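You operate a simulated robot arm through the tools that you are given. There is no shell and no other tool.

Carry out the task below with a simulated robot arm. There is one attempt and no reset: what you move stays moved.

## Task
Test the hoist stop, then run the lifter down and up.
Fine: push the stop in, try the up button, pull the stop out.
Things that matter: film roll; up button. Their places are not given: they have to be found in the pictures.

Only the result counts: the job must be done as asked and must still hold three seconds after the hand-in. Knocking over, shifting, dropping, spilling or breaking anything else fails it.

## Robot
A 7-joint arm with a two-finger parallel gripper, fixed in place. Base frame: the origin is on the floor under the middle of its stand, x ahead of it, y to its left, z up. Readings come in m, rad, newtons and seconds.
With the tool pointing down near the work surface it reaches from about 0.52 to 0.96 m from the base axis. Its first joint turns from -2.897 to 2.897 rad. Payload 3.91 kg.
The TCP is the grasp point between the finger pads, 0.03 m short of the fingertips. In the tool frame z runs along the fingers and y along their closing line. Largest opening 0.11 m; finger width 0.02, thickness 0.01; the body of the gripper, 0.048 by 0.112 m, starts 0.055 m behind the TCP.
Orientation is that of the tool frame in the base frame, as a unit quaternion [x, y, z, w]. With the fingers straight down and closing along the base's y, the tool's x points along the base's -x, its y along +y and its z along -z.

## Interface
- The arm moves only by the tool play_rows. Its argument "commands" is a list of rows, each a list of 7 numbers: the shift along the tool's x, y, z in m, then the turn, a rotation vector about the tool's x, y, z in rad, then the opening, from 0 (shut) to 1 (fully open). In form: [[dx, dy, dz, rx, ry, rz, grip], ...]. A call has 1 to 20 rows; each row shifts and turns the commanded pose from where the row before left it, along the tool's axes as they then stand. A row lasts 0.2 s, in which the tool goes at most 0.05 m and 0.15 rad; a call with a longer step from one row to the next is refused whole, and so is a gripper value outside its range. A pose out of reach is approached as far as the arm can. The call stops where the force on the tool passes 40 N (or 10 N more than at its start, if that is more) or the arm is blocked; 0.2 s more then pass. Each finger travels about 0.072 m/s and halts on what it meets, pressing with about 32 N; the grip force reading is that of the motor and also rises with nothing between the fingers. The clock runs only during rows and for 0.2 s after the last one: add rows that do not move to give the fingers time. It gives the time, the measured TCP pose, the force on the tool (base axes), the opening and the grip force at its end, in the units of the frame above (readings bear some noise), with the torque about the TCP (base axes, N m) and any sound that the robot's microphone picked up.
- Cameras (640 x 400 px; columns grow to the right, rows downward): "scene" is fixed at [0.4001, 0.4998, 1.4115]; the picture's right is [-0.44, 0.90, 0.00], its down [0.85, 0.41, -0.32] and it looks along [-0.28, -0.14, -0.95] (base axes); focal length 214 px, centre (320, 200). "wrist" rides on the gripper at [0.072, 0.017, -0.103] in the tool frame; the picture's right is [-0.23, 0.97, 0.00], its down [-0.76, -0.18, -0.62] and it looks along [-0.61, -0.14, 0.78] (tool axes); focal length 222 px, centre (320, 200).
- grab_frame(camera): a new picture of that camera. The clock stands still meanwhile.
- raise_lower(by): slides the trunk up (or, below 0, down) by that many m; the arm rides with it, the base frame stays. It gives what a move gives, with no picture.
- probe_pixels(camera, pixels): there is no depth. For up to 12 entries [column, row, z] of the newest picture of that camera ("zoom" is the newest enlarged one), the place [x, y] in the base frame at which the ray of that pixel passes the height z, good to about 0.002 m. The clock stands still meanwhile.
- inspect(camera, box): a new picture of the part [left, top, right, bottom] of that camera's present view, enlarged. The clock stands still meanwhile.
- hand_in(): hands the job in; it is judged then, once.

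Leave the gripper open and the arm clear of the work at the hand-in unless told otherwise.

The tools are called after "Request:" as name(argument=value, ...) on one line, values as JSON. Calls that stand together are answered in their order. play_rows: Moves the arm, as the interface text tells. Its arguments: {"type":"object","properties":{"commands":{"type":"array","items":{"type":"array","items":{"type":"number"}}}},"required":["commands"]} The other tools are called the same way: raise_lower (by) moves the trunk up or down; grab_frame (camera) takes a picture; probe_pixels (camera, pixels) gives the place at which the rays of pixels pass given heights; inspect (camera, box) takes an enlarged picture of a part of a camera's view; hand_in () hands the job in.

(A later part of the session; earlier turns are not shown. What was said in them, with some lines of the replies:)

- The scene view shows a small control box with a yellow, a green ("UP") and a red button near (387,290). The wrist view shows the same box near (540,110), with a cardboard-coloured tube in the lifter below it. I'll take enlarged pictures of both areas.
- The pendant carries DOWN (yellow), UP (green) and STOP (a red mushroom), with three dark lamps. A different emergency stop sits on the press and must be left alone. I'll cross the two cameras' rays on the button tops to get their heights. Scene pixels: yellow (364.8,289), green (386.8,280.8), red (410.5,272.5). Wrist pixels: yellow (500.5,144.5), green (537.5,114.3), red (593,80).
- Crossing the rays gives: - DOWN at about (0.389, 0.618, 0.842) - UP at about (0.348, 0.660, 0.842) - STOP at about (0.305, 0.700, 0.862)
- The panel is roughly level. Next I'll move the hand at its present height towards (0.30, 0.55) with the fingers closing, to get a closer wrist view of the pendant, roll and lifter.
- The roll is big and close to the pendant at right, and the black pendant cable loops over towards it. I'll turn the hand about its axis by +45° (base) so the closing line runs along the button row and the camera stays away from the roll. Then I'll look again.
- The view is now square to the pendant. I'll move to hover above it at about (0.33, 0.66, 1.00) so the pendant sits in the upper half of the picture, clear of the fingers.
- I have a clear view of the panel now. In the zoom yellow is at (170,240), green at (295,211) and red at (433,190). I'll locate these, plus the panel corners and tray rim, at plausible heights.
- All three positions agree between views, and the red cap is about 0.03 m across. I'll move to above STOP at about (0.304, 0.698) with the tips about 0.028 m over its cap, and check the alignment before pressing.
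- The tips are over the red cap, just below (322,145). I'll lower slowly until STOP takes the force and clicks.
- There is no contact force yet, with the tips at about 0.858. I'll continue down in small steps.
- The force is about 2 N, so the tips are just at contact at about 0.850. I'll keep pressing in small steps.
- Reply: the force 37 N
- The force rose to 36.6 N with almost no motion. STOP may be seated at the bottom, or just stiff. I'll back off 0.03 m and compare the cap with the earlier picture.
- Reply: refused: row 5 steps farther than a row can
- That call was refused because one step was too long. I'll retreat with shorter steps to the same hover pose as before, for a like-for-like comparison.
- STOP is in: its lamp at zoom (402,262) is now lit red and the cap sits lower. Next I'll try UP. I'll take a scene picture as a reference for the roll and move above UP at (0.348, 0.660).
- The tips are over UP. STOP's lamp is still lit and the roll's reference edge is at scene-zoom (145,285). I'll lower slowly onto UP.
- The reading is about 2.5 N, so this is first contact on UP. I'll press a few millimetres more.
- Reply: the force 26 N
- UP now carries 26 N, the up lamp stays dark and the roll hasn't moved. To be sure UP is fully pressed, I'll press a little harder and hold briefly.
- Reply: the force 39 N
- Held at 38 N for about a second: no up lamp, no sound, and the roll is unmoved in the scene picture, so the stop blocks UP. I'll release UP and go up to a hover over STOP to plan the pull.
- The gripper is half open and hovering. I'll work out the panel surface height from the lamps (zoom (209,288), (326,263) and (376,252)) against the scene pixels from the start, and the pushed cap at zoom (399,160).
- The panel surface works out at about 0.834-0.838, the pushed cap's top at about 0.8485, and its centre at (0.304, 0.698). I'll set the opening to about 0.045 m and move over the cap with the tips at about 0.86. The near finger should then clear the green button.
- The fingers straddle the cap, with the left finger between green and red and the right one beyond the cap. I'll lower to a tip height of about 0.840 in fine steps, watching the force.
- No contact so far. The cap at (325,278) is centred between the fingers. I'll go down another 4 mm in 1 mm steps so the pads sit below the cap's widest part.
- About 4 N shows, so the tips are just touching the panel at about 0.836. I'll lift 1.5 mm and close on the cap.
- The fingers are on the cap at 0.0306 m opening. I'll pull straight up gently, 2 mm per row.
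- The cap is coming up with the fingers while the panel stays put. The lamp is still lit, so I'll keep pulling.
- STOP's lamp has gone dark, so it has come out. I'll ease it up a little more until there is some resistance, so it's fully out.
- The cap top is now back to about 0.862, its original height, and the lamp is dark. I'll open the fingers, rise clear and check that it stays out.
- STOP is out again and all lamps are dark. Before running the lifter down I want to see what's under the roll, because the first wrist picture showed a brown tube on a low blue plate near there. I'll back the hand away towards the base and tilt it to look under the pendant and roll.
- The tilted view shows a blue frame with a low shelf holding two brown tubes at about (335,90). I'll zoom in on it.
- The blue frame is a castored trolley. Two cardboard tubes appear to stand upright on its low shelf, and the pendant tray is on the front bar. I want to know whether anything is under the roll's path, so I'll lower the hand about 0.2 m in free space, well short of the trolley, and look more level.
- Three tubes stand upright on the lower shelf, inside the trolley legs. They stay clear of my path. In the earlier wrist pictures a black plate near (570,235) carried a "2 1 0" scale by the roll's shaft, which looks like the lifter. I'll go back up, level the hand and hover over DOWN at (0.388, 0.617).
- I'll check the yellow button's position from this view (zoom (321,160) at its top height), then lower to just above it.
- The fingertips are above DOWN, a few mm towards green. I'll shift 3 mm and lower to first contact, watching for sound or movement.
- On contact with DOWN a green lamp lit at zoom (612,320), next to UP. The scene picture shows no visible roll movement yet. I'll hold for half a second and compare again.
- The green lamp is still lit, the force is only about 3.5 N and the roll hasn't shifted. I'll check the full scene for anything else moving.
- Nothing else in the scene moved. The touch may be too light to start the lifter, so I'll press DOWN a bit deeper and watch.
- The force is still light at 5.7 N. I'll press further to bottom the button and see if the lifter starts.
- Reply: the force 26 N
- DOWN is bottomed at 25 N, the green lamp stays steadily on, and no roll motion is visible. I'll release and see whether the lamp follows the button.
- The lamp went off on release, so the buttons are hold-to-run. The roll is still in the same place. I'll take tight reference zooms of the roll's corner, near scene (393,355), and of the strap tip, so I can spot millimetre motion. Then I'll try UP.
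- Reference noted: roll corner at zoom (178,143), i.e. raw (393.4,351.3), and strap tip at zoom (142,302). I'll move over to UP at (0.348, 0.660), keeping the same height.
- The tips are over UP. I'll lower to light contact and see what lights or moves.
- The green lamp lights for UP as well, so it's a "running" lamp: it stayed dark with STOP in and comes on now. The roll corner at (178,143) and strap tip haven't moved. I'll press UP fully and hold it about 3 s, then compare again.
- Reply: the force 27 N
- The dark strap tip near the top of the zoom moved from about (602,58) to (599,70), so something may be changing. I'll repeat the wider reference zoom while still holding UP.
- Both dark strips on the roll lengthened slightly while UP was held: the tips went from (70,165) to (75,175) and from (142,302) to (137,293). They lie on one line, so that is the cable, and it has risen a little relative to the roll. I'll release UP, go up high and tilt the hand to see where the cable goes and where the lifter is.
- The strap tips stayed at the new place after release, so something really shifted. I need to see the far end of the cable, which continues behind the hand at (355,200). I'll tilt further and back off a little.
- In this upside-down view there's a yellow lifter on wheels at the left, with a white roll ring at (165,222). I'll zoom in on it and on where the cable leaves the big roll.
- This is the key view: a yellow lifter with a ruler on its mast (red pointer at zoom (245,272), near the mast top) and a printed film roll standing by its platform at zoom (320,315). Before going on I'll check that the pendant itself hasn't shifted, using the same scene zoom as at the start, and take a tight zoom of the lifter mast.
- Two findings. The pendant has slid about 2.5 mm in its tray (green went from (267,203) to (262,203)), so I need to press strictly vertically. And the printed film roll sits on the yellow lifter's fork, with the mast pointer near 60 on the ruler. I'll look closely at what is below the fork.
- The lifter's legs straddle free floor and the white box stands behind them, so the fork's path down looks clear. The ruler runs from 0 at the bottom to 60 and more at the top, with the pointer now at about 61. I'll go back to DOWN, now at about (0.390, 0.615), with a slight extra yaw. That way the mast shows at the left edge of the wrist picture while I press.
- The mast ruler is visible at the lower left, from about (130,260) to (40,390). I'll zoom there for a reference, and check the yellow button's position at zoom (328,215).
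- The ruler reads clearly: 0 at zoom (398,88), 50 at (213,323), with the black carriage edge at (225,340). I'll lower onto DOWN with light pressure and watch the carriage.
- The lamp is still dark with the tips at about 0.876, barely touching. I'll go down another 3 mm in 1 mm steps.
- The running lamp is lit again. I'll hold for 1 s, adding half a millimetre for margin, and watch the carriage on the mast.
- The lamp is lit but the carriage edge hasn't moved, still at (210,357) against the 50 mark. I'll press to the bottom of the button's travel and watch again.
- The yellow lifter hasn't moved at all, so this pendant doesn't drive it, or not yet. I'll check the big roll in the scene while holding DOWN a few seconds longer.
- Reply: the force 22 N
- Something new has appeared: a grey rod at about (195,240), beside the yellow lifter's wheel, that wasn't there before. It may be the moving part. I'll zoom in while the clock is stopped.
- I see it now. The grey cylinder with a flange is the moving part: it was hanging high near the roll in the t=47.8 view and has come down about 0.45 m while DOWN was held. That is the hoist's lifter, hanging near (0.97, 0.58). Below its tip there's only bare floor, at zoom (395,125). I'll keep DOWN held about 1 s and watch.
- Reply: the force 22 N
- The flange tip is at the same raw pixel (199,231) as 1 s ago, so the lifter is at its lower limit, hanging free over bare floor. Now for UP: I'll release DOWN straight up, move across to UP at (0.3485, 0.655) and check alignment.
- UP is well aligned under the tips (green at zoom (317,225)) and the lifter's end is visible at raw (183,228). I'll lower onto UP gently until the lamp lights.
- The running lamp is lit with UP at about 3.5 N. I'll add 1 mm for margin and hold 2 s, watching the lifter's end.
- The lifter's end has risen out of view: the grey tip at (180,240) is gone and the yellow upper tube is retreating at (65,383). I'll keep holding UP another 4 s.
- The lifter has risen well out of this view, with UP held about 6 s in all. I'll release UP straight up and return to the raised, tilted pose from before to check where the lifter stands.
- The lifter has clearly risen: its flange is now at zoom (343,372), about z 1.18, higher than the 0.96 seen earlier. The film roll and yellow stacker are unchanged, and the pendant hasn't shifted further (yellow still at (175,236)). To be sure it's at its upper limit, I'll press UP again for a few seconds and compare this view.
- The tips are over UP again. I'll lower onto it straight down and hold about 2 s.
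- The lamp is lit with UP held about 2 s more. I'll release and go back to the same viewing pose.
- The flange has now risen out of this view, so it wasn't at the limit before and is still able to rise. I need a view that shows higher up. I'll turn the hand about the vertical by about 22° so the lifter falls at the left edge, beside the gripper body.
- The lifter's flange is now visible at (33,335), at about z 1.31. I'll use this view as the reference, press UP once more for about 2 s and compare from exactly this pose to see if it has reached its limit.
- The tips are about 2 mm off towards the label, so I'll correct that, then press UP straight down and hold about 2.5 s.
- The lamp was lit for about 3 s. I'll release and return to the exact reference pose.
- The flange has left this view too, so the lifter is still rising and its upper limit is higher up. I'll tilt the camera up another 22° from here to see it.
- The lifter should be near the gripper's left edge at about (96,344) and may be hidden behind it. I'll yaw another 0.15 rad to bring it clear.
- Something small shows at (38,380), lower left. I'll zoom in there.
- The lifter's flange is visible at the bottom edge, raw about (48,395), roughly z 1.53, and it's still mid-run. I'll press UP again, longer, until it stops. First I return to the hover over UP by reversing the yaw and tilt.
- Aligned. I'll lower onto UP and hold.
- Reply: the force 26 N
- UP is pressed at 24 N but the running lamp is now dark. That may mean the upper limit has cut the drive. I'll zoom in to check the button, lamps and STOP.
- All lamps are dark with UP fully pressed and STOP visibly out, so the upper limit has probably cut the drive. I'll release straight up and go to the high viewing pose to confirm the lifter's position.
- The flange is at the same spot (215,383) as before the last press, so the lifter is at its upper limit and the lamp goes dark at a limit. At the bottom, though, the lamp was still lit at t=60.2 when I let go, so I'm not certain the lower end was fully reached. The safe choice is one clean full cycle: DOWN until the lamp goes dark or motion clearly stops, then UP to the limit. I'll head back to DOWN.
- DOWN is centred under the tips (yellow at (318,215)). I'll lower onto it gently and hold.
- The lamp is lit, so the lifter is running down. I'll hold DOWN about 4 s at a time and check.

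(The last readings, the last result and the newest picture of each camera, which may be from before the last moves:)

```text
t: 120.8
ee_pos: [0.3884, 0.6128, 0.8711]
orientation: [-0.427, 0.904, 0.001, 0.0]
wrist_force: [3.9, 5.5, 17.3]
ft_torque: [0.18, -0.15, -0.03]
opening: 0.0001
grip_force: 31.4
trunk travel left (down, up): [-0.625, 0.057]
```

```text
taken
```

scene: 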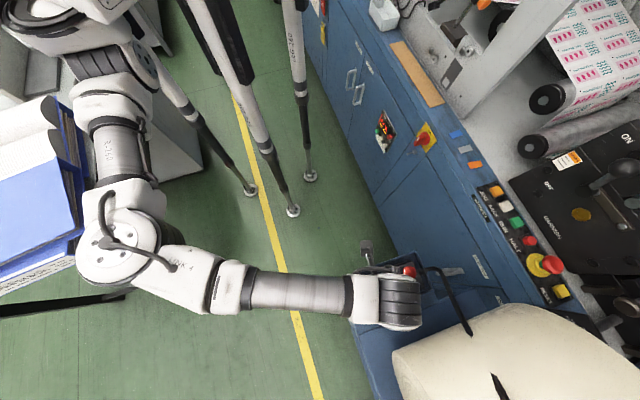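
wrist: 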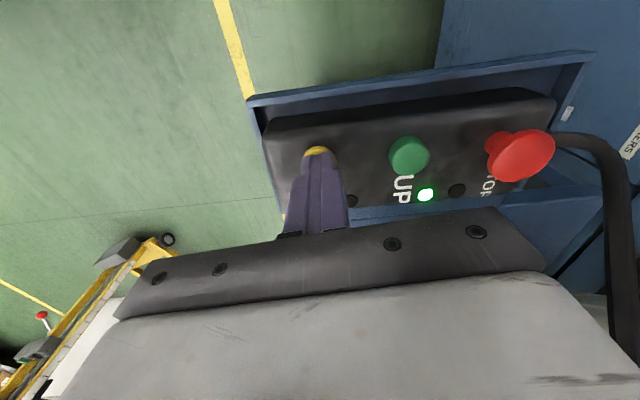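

Still lit, with the lifter's end not yet in view. I'll keep holding.

Request:
play_rows(commands=[[0, 0, 0, 0, 0, 0, 0], [0, 0, 0, 0, 0, 0, 0], [0, 0, 0, 0, 0, 0, 0], [0, 0, 0, 0, 0, 0, 0], [0, 0, 0, 0, 0, 0, 0], [0, 0, 0, 0, 0, 0, 0], [0, 0, 0, 0, 0, 0, 0], [0, 0, 0, 0, 0, 0, 0], [0, 0, 0, 0, 0, 0, 0], [0, 0, 0, 0, 0, 0, 0], [0, 0, 0, 0, 0, 0, 0], [0, 0, 0, 0, 0, 0, 0], [0, 0, 0, 0, 0, 0, 0], [0, 0, 0, 0, 0, 0, 0], [0, 0, 0, 0, 0, 0, 0]])

Request:
grab_frame(camera="wrist")

```text
t: 124.0
ee_pos: [0.3876, 0.6136, 0.8716]
orientation: [-0.427, 0.904, 0.001, 0.001]
wrist_force: [2.6, 2.1, 17.8]
ft_torque: [0.06, -0.11, -0.02]
opening: 0.0002
grip_force: 31.5
trunk travel left (down, up): [-0.625, 0.057]
```

```text
taken
```

wrist: 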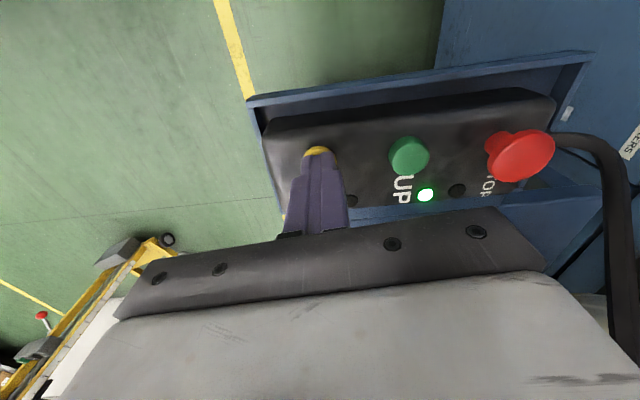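

Still running. I'll hold another 3 s.

Request:
play_rows(commands=[[0, 0, 0, 0, 0, 0, 0], [0, 0, 0, 0, 0, 0, 0], [0, 0, 0, 0, 0, 0, 0], [0, 0, 0, 0, 0, 0, 0], [0, 0, 0, 0, 0, 0, 0], [0, 0, 0, 0, 0, 0, 0], [0, 0, 0, 0, 0, 0, 0], [0, 0, 0, 0, 0, 0, 0], [0, 0, 0, 0, 0, 0, 0], [0, 0, 0, 0, 0, 0, 0], [0, 0, 0, 0, 0, 0, 0], [0, 0, 0, 0, 0, 0, 0], [0, 0, 0, 0, 0, 0, 0], [0, 0, 0, 0, 0, 0, 0]])

Request:
grab_frame(camera="wrist")

Request:
inspect(camera="wrist", box=[100, 160, 260, 280])

```text
t: 127.0
ee_pos: [0.3874, 0.6127, 0.8732]
orientation: [-0.428, 0.904, 0.001, 0.0]
wrist_force: [1.1, 0.2, 16.3]
ft_torque: [-0.01, -0.06, 0.07]
opening: 0.0
grip_force: 32.1
trunk travel left (down, up): [-0.625, 0.057]
```

```text
taken
```

wrist: 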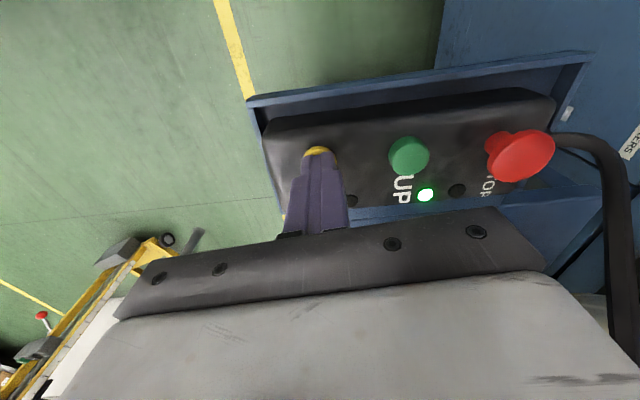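

```text
3.33 times, centred on (180, 220) of wrist
```

zoom: 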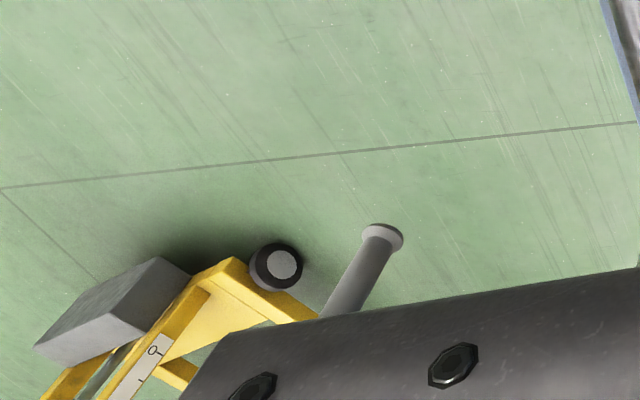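

The flange is at the very same spot as at t=60.2 (zoom (383,236)), so this is the lower limit. I'll hold 1.5 s more to confirm nothing changes.

Request:
play_rows(commands=[[0, 0, 0, 0, 0, 0, 0], [0, 0, 0, 0, 0, 0, 0], [0, 0, 0, 0, 0, 0, 0], [0, 0, 0, 0, 0, 0, 0], [0, 0, 0, 0, 0, 0, 0], [0, 0, 0, 0, 0, 0, 0], [0, 0, 0, 0, 0, 0, 0]])

Request:
inspect(camera="wrist", box=[100, 160, 260, 280])

Request:
inspect(camera="wrist", box=[240, 60, 560, 220])

```text
t: 128.6
ee_pos: [0.3874, 0.6131, 0.8729]
orientation: [-0.429, 0.903, 0.0, 0.001]
wrist_force: [0.2, -0.5, 15.7]
ft_torque: [-0.02, -0.03, 0.01]
opening: 0.0
grip_force: 32.0
trunk travel left (down, up): [-0.625, 0.057]
```

```text
3.33 times, centred on (180, 220) of wrist
```

zoom: 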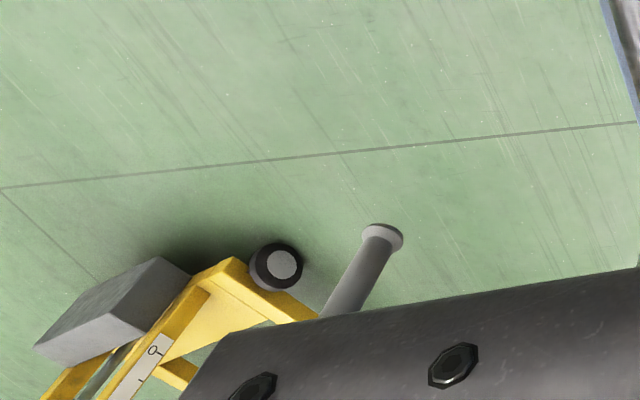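

```text
2.00 times, centred on (400, 140) of wrist
```

zoom: 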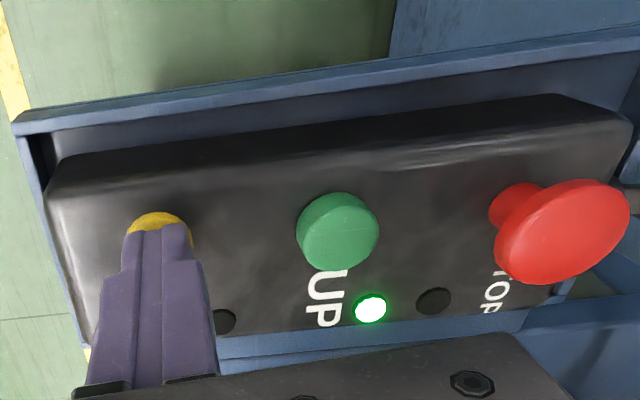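

The lower limit is confirmed: the flange hasn't moved for 1.6 s, hanging free above bare floor. Now UP. I'll release DOWN straight up, move across, and hold UP until the lamp shows the upper limit.

Request:
play_rows(commands=[[0, 0, -0.01, 0, 0, 0, 0], [0, 0, -0.025, 0, 0, 0, 0], [-0.0038, 0.0286, 0, 0, 0, 0, 0], [-0.0037, 0.0286, 0, 0, 0, 0, 0], [0, 0, 0, 0, 0, 0, 0]])

Request:
inspect(camera="wrist", box=[200, 60, 440, 210])

```text
t: 129.8
ee_pos: [0.3507, 0.6583, 0.907]
orientation: [-0.428, 0.904, -0.001, 0.0]
wrist_force: [0.7, 0.1, 0.4]
ft_torque: [-0.04, 0.01, -0.04]
opening: 0.0
grip_force: 32.3
trunk travel left (down, up): [-0.625, 0.057]
```

```text
2.67 times, centred on (320, 135) of wrist
```

zoom: 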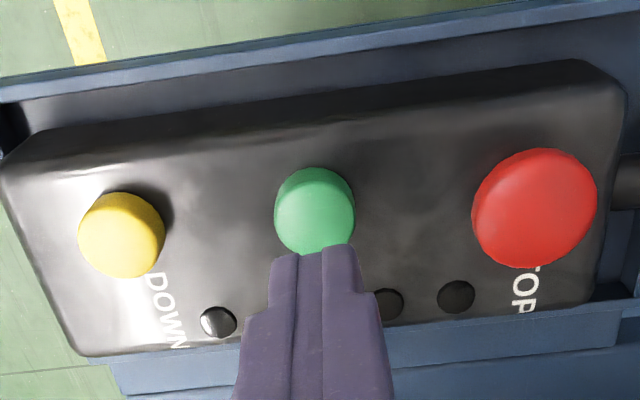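

Aligned to within 2 mm. I'll lower onto UP and begin holding.

Request:
play_rows(commands=[[0.002, 0, 0.014, 0, 0, 0, 0], [0, 0, 0.012, 0, 0, 0, 0], [0, 0, 0.004, 0, 0, 0, 0], [0, 0, 0.001, 0, 0, 0, 0], [0, 0, 0.001, 0, 0, 0, 0], [0, 0, 0.001, 0, 0, 0, 0], [0, 0, 0.001, 0, 0, 0, 0], [0, 0, 0.001, 0, 0, 0, 0], [0, 0, 0, 0, 0, 0, 0]])

Request:
grab_frame(camera="wrist")

```text
t: 131.8
ee_pos: [0.3458, 0.6543, 0.8729]
orientation: [-0.429, 0.903, 0.001, 0.0]
wrist_force: [-2.0, 4.9, 11.7]
ft_torque: [0.18, 0.01, 0.02]
opening: 0.0
grip_force: 32.2
trunk travel left (down, up): [-0.625, 0.057]
```

```text
taken
```

wrist: 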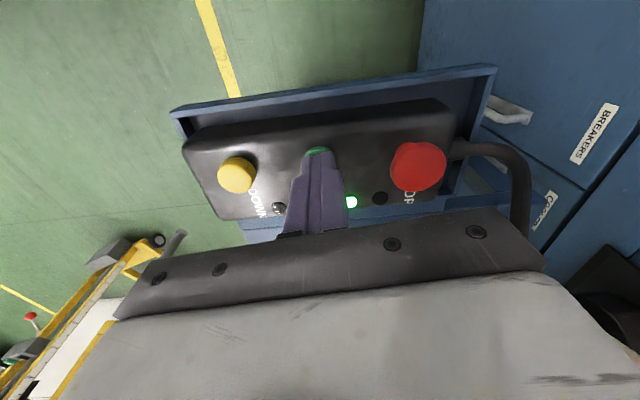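

The lamp is lit at t=131.8 and the lifter's tip is starting to rise at (178,238). I'll hold UP for 4 s more.

Request:
play_rows(commands=[[0, 0, 0, 0, 0, 0, 0], [0, 0, 0, 0, 0, 0, 0], [0, 0, 0, 0, 0, 0, 0], [0, 0, 0, 0, 0, 0, 0], [0, 0, 0, 0, 0, 0, 0], [0, 0, 0, 0, 0, 0, 0], [0, 0, 0, 0, 0, 0, 0], [0, 0, 0, 0, 0, 0, 0], [0, 0, 0, 0, 0, 0, 0], [0, 0, 0, 0, 0, 0, 0], [0, 0, 0, 0, 0, 0, 0], [0, 0, 0, 0, 0, 0, 0], [0, 0, 0, 0, 0, 0, 0], [0, 0, 0, 0, 0, 0, 0], [0, 0, 0, 0, 0, 0, 0], [0, 0, 0, 0, 0, 0, 0], [0, 0, 0, 0, 0, 0, 0], [0, 0, 0, 0, 0, 0, 0], [0, 0, 0, 0, 0, 0, 0], [0, 0, 0, 0, 0, 0, 0]])

Request:
play_rows(commands=[[0, 0, 0, 0, 0, 0, 0], [0, 0, 0, 0, 0, 0, 0], [0, 0, 0, 0, 0, 0, 0], [0, 0, 0, 0, 0, 0, 0], [0, 0, 0, 0, 0, 0, 0], [0, 0, 0, 0, 0, 0, 0], [0, 0, 0, 0, 0, 0, 0], [0, 0, 0, 0, 0, 0, 0], [0, 0, 0, 0, 0, 0, 0], [0, 0, 0, 0, 0, 0, 0], [0, 0, 0, 0, 0, 0, 0], [0, 0, 0, 0, 0, 0, 0], [0, 0, 0, 0, 0, 0, 0], [0, 0, 0, 0, 0, 0, 0], [0, 0, 0, 0, 0, 0, 0]])

Request:
grab_frame(camera="wrist")

```text
t: 136.0
ee_pos: [0.3467, 0.6537, 0.873]
orientation: [-0.428, 0.904, 0.0, 0.001]
wrist_force: [-1.6, 6.9, 19.0]
ft_torque: [0.24, 0.02, 0.0]
opening: 0.0001
grip_force: 32.3
trunk travel left (down, up): [-0.625, 0.057]
```

```text
t: 139.2
ee_pos: [0.3465, 0.6534, 0.8711]
orientation: [-0.428, 0.904, 0.001, 0.002]
wrist_force: [-0.1, 3.1, 18.4]
ft_torque: [0.13, 0.0, 0.0]
opening: 0.0002
grip_force: 32.2
trunk travel left (down, up): [-0.625, 0.057]
```

```text
taken
```

wrist: 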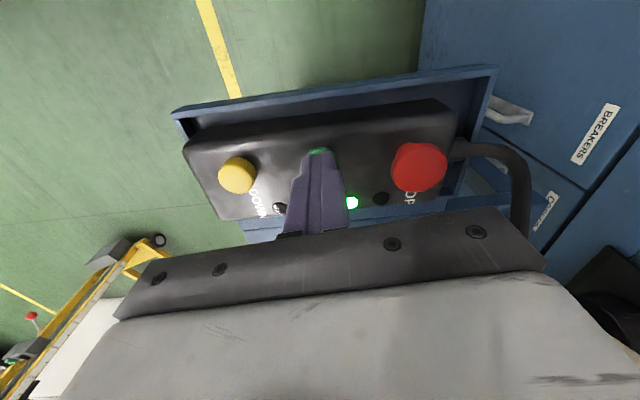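

Still lit after about 8 s of UP. I'll hold in 2 s steps until the lamp goes dark.

Request:
play_rows(commands=[[0, 0, 0, 0, 0, 0, 0], [0, 0, 0, 0, 0, 0, 0], [0, 0, 0, 0, 0, 0, 0], [0, 0, 0, 0, 0, 0, 0], [0, 0, 0, 0, 0, 0, 0], [0, 0, 0, 0, 0, 0, 0], [0, 0, 0, 0, 0, 0, 0], [0, 0, 0, 0, 0, 0, 0], [0, 0, 0, 0, 0, 0, 0]])

Request:
inspect(camera="wrist", box=[180, 70, 500, 230])

```text
t: 141.2
ee_pos: [0.3455, 0.6529, 0.873]
orientation: [-0.429, 0.904, 0.0, 0.001]
wrist_force: [0.1, 1.2, 17.7]
ft_torque: [0.08, 0.03, 0.03]
opening: 0.0001
grip_force: 32.1
trunk travel left (down, up): [-0.625, 0.057]
```

```text
2.00 times, centred on (340, 150) of wrist
```

zoom: 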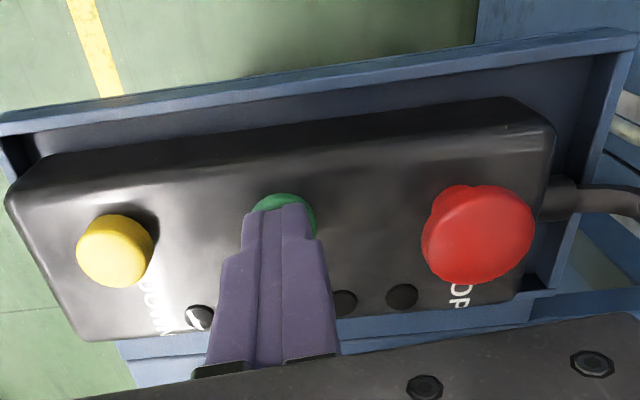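

The lamp went dark with UP still held, so the lifter is at its upper limit. The full run down and up is complete. I'll release straight up, back the arm away, open the gripper and check that everything is in order.

Request:
play_rows(commands=[[0, 0, -0.015, 0, 0, 0, 0], [0, 0, -0.035, 0, 0, 0, 0], [0, 0, -0.045, 0, 0, 0, 0], [0, 0, -0.045, 0, 0, 0, 0], [0, 0, -0.045, 0, 0, 0, 0], [0, 0, -0.045, 0, 0, 0, 0], [0.045, 0, 0, 0, 0, 0, 0], [0.045, 0, 0, 0, 0, 0, 0.3], [0.045, 0, 0, 0, 0, 0, 0.6], [0.045, 0, 0, 0, 0, 0, 1], [0, 0, 0, 0, 0, 0, 1], [0, 0, 0, 0, 0, 0, 1], [0, 0, 0, 0, 0, 0, 1]])

Request:
grab_frame(camera="scene")

Request:
inspect(camera="scene", box=[320, 230, 480, 330])

Request:
grab_frame(camera="wrist")

```text
t: 144.0
ee_pos: [0.228, 0.5141, 1.1017]
orientation: [-0.428, 0.904, 0.0, 0.0]
wrist_force: [-1.1, -0.5, 0.2]
ft_torque: [0.02, -0.02, 0.0]
opening: 0.1099
grip_force: 0.0
trunk travel left (down, up): [-0.625, 0.057]
```

```text
taken
```

scene: 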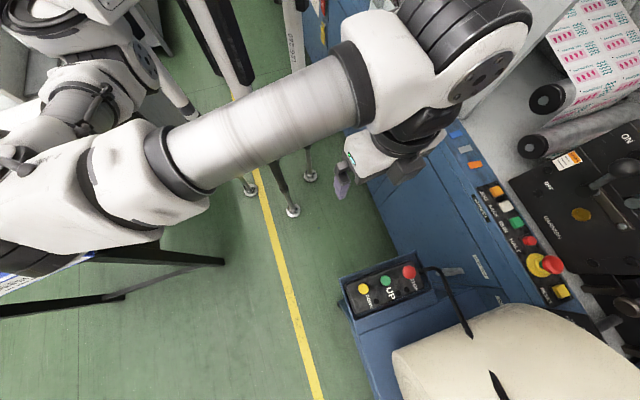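

```text
4.00 times, centred on (400, 280) of scene
```

zoom: 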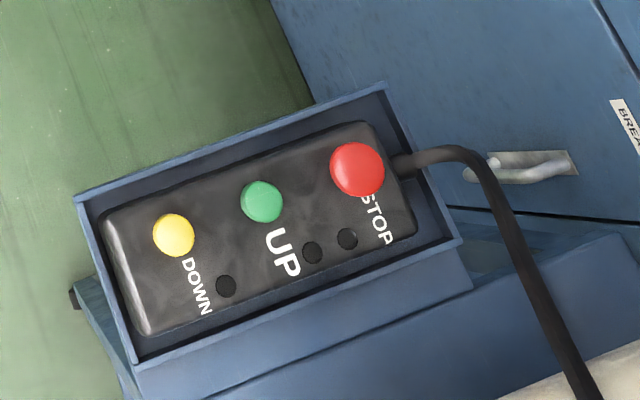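

```text
taken
```

wrist: 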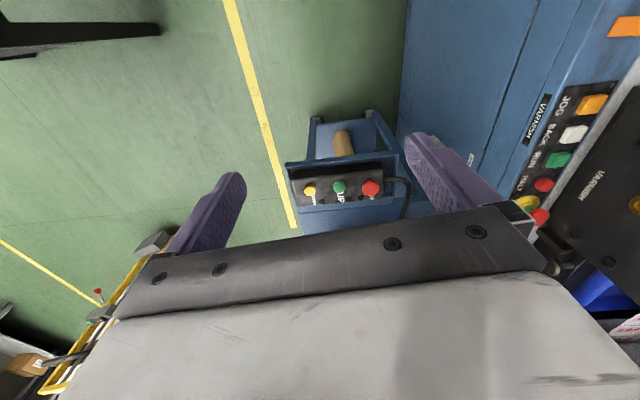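

Final state:
- **Pendant:** it sits in its tray about 3 mm from where it started, STOP is out (red cap at (357,169)) and all lamps are dark.
- **Lifter:** it is at its upper limit.
- **Rest of the scene:** the big roll and everything else in these views look undisturbed.
- **Arm:** the gripper is open at 0.11 m and the arm is clear at (0.23, 0.51, 1.10).

The stop test is done: STOP in, UP tried with no motion, STOP out. The lifter has run fully down and fully up, so I'm handing in.

Request:
hand_in()

```text
The job is handed in.
```

The hoist stop works, and the lifter has been run fully down and back up. The job is handed in; I have not seen the verdict.

- **Stop test:** I pushed STOP in and its red lamp lit. I then held UP at up to 38 N for about a second. No running lamp came on and I saw no movement. I pulled STOP back out and its lamp went dark.
- **Lifter run:** I ran it down to its lower limit and up to its upper limit twice. On the final run up, the running lamp went dark at the top with UP still held.
- **At the lower limit:** The running lamp stayed lit there. I took it as the limit because the lifter's end stopped at the same spot both times, above bare floor.
- **Extra presses:** Before I had found the lifter, I also ran it down and up for about 3 s each.
- **Pendant moved slightly:** It slid about 3 mm in its tray while I was pressing the buttons. I left it there.
- **Film roll:** The printed roll on the yellow stacker was undisturbed when I last checked, after the first full run. I did not look again after the second run, which followed the same path.

The gripper is open and the arm is clear of the work.
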